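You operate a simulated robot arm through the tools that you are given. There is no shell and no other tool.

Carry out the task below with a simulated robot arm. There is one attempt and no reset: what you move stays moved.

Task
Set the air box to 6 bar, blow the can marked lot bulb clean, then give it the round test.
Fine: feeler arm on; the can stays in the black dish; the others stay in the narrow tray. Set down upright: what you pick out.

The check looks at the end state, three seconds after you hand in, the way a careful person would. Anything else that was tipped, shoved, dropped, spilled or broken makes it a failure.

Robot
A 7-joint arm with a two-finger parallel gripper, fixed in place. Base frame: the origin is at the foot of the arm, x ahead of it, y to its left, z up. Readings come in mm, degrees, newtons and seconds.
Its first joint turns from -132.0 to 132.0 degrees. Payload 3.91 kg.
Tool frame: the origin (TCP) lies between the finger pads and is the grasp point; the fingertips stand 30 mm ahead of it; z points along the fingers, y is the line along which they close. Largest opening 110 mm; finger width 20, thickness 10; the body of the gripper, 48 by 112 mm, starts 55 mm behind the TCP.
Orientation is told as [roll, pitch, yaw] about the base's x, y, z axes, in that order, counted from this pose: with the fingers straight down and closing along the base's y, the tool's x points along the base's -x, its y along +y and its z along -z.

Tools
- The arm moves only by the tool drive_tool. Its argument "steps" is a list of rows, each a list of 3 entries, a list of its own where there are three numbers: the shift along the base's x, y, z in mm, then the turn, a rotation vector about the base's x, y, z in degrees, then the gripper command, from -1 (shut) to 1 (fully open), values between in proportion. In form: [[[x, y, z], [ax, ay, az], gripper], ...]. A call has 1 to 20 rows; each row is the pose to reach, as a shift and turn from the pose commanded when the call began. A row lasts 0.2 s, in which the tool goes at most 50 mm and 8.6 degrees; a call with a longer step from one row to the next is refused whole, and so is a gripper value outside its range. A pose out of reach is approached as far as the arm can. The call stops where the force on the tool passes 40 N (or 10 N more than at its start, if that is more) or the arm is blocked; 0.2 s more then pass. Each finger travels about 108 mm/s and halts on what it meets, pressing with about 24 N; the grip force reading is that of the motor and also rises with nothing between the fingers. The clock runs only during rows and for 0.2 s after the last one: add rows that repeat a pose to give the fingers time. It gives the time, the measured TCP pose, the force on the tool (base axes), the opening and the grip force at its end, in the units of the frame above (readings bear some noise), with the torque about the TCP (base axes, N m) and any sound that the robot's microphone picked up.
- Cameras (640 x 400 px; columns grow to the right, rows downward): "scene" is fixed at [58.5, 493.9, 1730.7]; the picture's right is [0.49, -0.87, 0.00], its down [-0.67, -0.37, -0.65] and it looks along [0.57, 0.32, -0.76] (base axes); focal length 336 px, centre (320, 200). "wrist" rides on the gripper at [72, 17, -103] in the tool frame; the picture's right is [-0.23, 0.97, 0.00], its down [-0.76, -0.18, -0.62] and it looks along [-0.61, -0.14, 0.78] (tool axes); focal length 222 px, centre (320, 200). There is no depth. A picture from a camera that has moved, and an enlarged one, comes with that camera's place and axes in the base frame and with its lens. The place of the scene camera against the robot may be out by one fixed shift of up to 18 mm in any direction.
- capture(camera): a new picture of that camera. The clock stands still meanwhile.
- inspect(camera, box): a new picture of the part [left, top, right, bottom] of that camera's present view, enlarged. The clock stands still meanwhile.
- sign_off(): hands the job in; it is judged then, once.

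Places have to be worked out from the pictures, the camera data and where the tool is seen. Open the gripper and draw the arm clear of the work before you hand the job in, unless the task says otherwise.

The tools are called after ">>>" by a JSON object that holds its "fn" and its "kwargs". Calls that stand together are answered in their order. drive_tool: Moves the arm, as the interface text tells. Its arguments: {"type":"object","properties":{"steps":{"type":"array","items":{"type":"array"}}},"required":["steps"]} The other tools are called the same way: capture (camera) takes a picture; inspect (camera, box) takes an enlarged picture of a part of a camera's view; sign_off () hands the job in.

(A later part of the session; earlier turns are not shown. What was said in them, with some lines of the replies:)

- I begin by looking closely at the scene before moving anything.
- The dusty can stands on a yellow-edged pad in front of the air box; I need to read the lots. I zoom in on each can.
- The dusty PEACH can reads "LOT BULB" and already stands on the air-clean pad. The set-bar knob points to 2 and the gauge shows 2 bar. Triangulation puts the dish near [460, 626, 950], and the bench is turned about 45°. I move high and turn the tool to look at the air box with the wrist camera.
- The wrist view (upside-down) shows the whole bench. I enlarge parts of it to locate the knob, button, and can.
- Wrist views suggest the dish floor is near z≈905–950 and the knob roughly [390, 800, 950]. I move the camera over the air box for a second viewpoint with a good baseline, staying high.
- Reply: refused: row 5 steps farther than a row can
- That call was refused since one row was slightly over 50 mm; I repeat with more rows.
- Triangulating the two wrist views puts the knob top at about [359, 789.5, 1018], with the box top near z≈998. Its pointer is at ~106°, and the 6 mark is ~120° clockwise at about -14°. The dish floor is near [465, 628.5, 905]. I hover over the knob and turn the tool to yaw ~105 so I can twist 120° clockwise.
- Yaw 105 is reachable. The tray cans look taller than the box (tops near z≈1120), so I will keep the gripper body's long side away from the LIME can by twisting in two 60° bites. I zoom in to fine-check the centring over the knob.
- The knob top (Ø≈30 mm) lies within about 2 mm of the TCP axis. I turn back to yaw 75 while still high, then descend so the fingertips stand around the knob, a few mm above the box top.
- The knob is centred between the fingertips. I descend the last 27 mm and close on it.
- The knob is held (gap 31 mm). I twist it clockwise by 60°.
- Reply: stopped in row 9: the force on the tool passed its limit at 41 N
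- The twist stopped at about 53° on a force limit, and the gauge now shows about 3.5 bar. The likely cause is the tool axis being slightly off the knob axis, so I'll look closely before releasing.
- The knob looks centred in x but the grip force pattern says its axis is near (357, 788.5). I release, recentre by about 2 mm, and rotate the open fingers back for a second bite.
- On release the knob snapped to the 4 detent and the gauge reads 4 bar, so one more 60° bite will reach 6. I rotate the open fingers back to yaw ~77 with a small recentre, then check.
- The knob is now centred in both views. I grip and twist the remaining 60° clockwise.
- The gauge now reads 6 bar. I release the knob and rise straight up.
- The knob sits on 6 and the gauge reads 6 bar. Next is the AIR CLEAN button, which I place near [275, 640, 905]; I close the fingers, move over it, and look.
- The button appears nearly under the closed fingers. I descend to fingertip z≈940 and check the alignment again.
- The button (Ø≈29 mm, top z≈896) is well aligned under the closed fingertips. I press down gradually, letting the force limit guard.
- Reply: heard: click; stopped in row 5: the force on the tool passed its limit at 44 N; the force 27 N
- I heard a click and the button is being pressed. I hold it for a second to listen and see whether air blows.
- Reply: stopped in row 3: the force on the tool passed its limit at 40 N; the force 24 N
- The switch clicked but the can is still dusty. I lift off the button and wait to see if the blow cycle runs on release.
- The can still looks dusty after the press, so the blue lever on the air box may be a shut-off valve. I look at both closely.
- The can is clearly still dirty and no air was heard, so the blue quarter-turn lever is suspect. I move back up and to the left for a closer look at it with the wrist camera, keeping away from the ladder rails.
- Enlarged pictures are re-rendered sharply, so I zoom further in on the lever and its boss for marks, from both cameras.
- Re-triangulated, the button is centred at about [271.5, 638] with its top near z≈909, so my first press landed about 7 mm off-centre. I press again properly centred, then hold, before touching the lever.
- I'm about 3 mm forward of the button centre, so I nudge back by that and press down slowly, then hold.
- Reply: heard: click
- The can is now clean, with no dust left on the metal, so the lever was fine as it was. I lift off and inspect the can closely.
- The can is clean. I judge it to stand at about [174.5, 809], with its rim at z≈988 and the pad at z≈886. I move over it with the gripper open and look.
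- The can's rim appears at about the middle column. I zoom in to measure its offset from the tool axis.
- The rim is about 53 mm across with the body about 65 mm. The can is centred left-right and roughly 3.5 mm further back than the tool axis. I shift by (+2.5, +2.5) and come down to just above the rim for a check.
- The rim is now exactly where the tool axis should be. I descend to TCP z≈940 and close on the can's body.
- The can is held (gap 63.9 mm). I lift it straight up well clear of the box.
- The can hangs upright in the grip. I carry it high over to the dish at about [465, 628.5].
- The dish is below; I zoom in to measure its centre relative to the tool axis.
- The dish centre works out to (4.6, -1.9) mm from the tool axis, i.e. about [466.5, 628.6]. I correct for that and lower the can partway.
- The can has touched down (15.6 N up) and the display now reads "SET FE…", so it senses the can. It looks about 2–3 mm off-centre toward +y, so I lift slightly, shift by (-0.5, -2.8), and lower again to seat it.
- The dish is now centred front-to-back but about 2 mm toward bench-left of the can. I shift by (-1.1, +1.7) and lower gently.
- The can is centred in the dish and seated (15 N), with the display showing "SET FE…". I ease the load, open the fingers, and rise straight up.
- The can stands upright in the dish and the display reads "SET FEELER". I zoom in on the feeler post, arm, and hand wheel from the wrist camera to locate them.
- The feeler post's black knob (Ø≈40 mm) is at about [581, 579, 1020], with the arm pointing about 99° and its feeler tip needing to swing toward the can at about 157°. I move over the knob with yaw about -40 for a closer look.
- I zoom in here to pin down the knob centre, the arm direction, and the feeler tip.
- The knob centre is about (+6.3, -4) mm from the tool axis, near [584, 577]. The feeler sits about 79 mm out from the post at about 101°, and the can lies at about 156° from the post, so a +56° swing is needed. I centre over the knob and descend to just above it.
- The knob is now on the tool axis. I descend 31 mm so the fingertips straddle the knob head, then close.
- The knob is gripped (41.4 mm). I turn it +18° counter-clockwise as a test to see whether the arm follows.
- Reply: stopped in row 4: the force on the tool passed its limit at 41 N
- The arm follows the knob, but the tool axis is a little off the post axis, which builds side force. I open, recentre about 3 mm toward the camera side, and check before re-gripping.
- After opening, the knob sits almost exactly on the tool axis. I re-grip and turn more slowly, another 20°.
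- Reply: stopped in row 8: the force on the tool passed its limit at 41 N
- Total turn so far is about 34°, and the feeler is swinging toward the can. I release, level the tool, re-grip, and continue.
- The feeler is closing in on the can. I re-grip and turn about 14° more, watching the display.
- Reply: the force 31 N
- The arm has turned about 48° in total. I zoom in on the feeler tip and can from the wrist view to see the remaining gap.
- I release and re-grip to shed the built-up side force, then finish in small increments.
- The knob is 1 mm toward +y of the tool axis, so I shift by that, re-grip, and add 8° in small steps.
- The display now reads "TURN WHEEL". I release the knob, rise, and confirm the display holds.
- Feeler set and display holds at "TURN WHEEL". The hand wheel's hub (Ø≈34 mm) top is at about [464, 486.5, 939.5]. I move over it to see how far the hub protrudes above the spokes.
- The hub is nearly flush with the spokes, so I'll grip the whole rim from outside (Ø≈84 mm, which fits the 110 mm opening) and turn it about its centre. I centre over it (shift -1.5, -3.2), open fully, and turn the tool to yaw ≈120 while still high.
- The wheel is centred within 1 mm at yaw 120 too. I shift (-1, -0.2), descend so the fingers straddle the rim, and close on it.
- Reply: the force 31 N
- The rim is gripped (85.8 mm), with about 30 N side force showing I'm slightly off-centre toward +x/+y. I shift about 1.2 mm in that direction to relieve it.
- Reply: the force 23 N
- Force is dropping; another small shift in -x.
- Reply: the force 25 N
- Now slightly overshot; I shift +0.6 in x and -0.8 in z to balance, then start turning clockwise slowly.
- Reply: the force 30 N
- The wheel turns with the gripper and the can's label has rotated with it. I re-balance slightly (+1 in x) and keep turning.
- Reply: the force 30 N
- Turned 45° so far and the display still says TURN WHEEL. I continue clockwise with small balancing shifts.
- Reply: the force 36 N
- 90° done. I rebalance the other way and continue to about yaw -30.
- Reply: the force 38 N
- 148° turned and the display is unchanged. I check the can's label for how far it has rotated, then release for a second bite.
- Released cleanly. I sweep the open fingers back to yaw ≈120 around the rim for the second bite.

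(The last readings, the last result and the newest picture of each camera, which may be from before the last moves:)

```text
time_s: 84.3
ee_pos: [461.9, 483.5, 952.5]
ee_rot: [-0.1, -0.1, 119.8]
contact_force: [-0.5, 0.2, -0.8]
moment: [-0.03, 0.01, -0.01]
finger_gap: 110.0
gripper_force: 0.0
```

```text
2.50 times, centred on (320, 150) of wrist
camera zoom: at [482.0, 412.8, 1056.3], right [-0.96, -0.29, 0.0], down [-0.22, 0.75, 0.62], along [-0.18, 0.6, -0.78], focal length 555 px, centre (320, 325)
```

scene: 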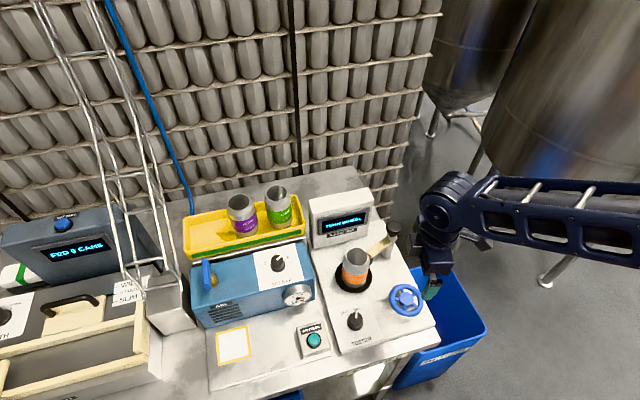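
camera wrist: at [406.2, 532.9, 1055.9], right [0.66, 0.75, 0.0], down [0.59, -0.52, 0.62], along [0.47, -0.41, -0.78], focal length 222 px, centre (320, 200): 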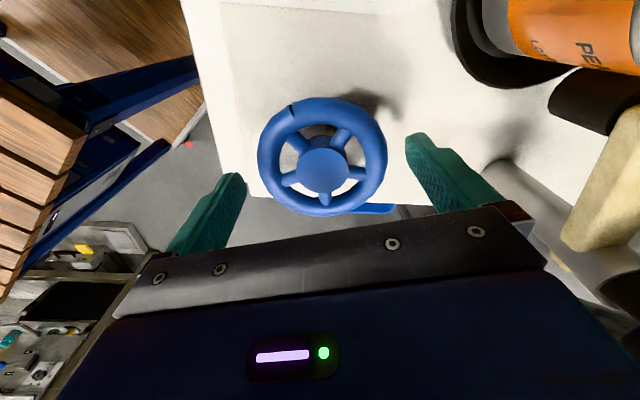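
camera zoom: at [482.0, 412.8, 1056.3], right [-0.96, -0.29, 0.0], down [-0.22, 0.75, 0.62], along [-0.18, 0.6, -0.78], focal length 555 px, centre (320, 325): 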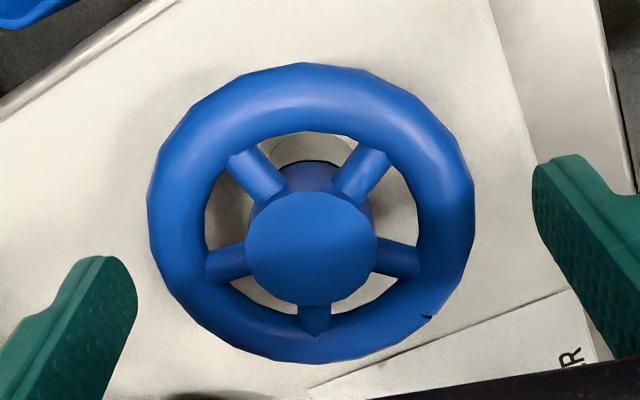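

The wheel is centred 2 mm off in this pose, which explains the rotating side forces. I grip with a small correction and follow a matching circular correction while turning another ~100° clockwise.

>>> {"fn": "drive_tool", "kwargs": {"steps": [[[0.5, -0.7, 0], [0, 0, 0], 1], [[0.5, -0.7, 0], [0, 0, 0], -1], [[0.5, -0.7, 0], [0, 0, 0], -1], [[0.43, -0.53, 0], [0, 0, -6], -1], [[0.37, -0.35, 0], [0, 0, -12], -1], [[0.32, -0.18, 0], [0, 0, -18], -1], [[0.29, 0.01, 0], [0, 0, -24], -1], [[0.28, 0.19, 0], [0, 0, -30], -1], [[0.29, 0.37, 0], [0, 0, -36], -1], [[0.32, 0.56, 0], [0, 0, -42], -1], [[0.37, 0.73, 0], [0, 0, -48], -1], [[0.43, 0.91, 0], [0, 0, -54], -1], [[0.52, 1.07, 0], [0, 0, -60], -1], [[0.62, 1.22, 0], [0, 0, -66], -1], [[0.73, 1.37, 0], [0, 0, -72], -1], [[0.86, 1.5, 0], [0, 0, -78], -1], [[1.01, 1.61, 0], [0, 0, -84], -1], [[1.16, 1.71, 0], [0, 0, -90], -1], [[1.32, 1.8, 0], [0, 0, -96], -1], [[1.5, 1.86, 0], [0, 0, -102], -1]]}}

>>> {"fn": "inspect", "kwargs": {"camera": "scene", "box": [320, 200, 460, 340]}}

```text
time_s: 88.5
ee_pos: [462.6, 484.4, 950.7]
ee_rot: [-0.2, 0.0, 17.7]
contact_force: [20.1, -26.7, 2.1]
moment: [-0.65, -0.25, 1.18]
finger_gap: 86.7
gripper_force: 44.8
```

```text
2.86 times, centred on (390, 270) of scene
camera zoom: at [58.5, 493.9, 1730.7], right [0.49, -0.87, 0.0], down [-0.67, -0.37, -0.65], along [0.57, 0.32, -0.76], focal length 960 px, centre (120, 0)
```

zoom: 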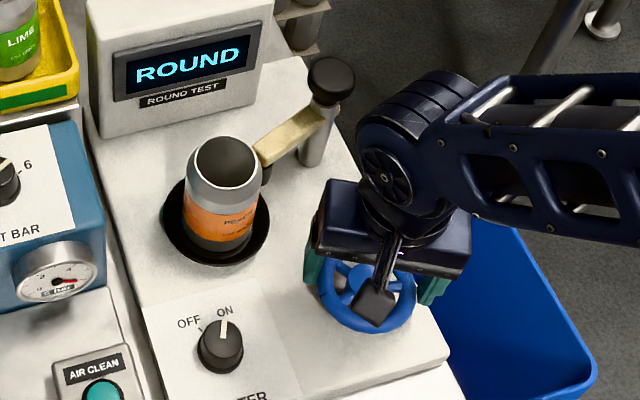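

The display now shows "ROUND", so the test is done. I release the wheel and rise straight up.

>>> {"fn": "drive_tool", "kwargs": {"steps": [[[1, 1.5, 0], [0, 0, -101], 1], [[1, 1.5, 0], [0, 0, -101], 1], [[1, 1.5, 0], [0, 0, -101], 1]]}}

```text
refused: row 1 steps farther than a row can; nothing moved
```

Rows are measured from the current pose; I open in place instead, then rise.

>>> {"fn": "drive_tool", "kwargs": {"steps": [[[0, 0, 0], [0, 0, 0], 1], [[0, 0, 0], [0, 0, 0], 1], [[0, 0, 0], [0, 0, 0], 1], [[0, 0, 20], [0, 0, 0], 1], [[0, 0, 60], [0, 0, 0], 1], [[0, 0, 105], [0, 0, 0], 1], [[0, 0, 150], [0, 0, 0], 1], [[0, 0, 195], [0, 0, 0], 1], [[0, 0, 240], [0, 0, 0], 1], [[0, 0, 240], [0, 0, 0], 1]]}}

>>> {"fn": "capture", "kwargs": {"camera": "scene"}}

>>> {"fn": "inspect", "kwargs": {"camera": "scene", "box": [300, 190, 460, 350]}}

>>> {"fn": "capture", "kwargs": {"camera": "wrist"}}

```text
time_s: 90.7
ee_pos: [463.4, 487.9, 1189.9]
ee_rot: [0.0, -0.1, 17.8]
contact_force: [-0.2, -0.3, 0.1]
moment: [0.0, 0.01, -0.02]
finger_gap: 110.1
gripper_force: 0.0
```

```text
taken
```

scene: 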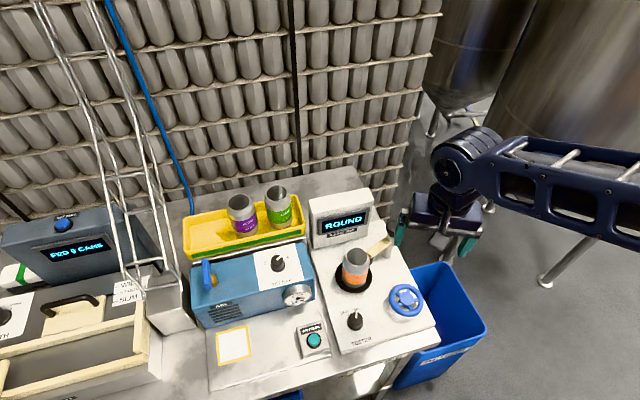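

```text
2.50 times, centred on (380, 270) of scene
camera zoom: at [58.5, 493.9, 1730.7], right [0.49, -0.87, 0.0], down [-0.67, -0.37, -0.65], along [0.57, 0.32, -0.76], focal length 840 px, centre (170, 25)
```

zoom: 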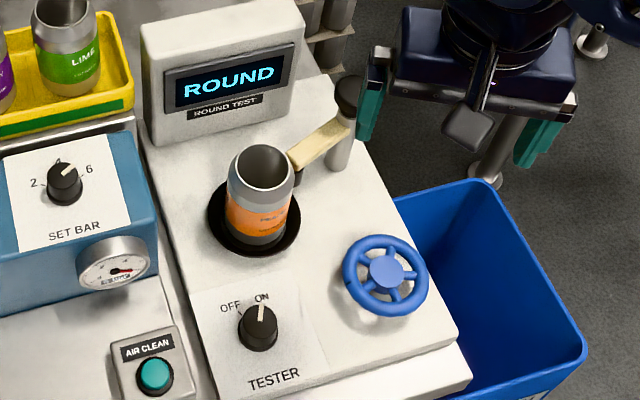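

```text
taken
camera wrist: at [388.7, 481.7, 1293.6], right [-0.08, 1.0, 0.0], down [0.78, 0.06, 0.62], along [0.62, 0.05, -0.78], focal length 222 px, centre (320, 200)
```

wrist: 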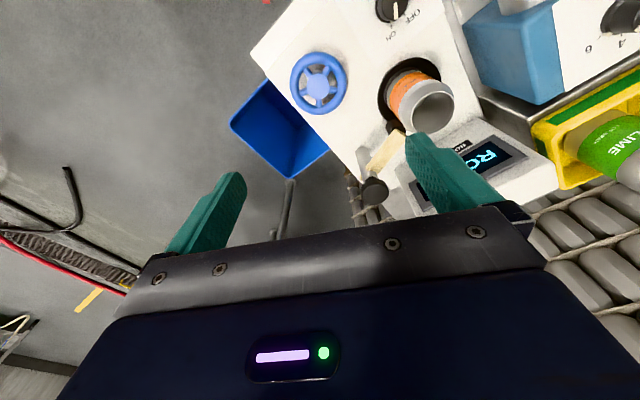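

Display reads "ROUND" and the arm is clear. I check the gauge, the can's seat, and the tray cans one last time before retreating further.

>>> {"fn": "inspect", "kwargs": {"camera": "scene", "box": [335, 235, 385, 300]}}

>>> {"fn": "inspect", "kwargs": {"camera": "scene", "box": [180, 180, 330, 320]}}

>>> {"fn": "drive_tool", "kwargs": {"steps": [[[0, -25, 25], [0, 0, 0], 1], [[0, -55, 50], [0, 0, 0], 1], [[0, -85, 75], [0, 0, 0], 1], [[0, -115, 95], [0, 0, 0], 1], [[0, -145, 110], [0, 0, 0], 1], [[0, -145, 110], [0, 0, 0], 1]]}}

```text
6.15 times, centred on (360, 268) of scene
camera zoom: at [58.5, 493.9, 1730.7], right [0.49, -0.87, 0.0], down [-0.67, -0.37, -0.65], along [0.57, 0.32, -0.76], focal length 2068 px, centre (74, -215)
```

zoom: 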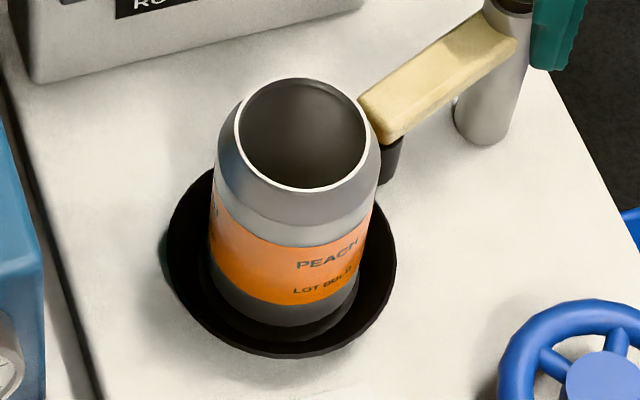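

```text
2.86 times, centred on (255, 250) of scene
camera zoom: at [58.5, 493.9, 1730.7], right [0.49, -0.87, 0.0], down [-0.67, -0.37, -0.65], along [0.57, 0.32, -0.76], focal length 960 px, centre (506, 57)
```

zoom: 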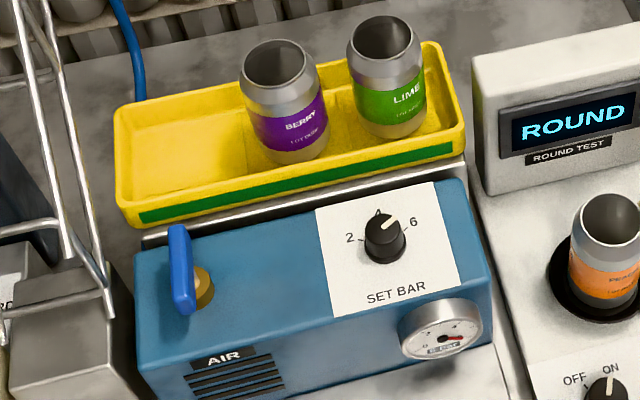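

```text
time_s: 92.1
ee_pos: [462.2, 340.4, 1303.0]
ee_rot: [-0.1, -0.1, 17.7]
contact_force: [0.0, 0.1, -0.1]
moment: [0.01, -0.05, -0.03]
finger_gap: 110.1
gripper_force: 0.1
```

All is in order: the clean lot BULB can stands upright in the black dish with the feeler arm on and the display at ROUND. The air box is at 6 bar, BERRY and LIME are untouched in the tray, and the gripper is open and clear. I hand the job in.

>>> {"fn": "sign_off", "kwargs": {}}

```text
The job is handed in.
```

The job is done and handed in. The air box is at 6 bar, the lot BULB can (PEACH) is blown clean, and the round test came up "ROUND".

- **Air clean:** the first press of AIR CLEAN landed off-centre and did nothing. The second press, centred and held, cleaned the can.
- **Round test:** I set the can upright in the black dish and swung the feeler arm on. I then turned the hand wheel about 250° in two grips before the display changed to "ROUND".
- **End state:** the can is still in the dish with the feeler arm on. BERRY and LIME are untouched in the narrow tray, and the gripper is open and clear of the bench.
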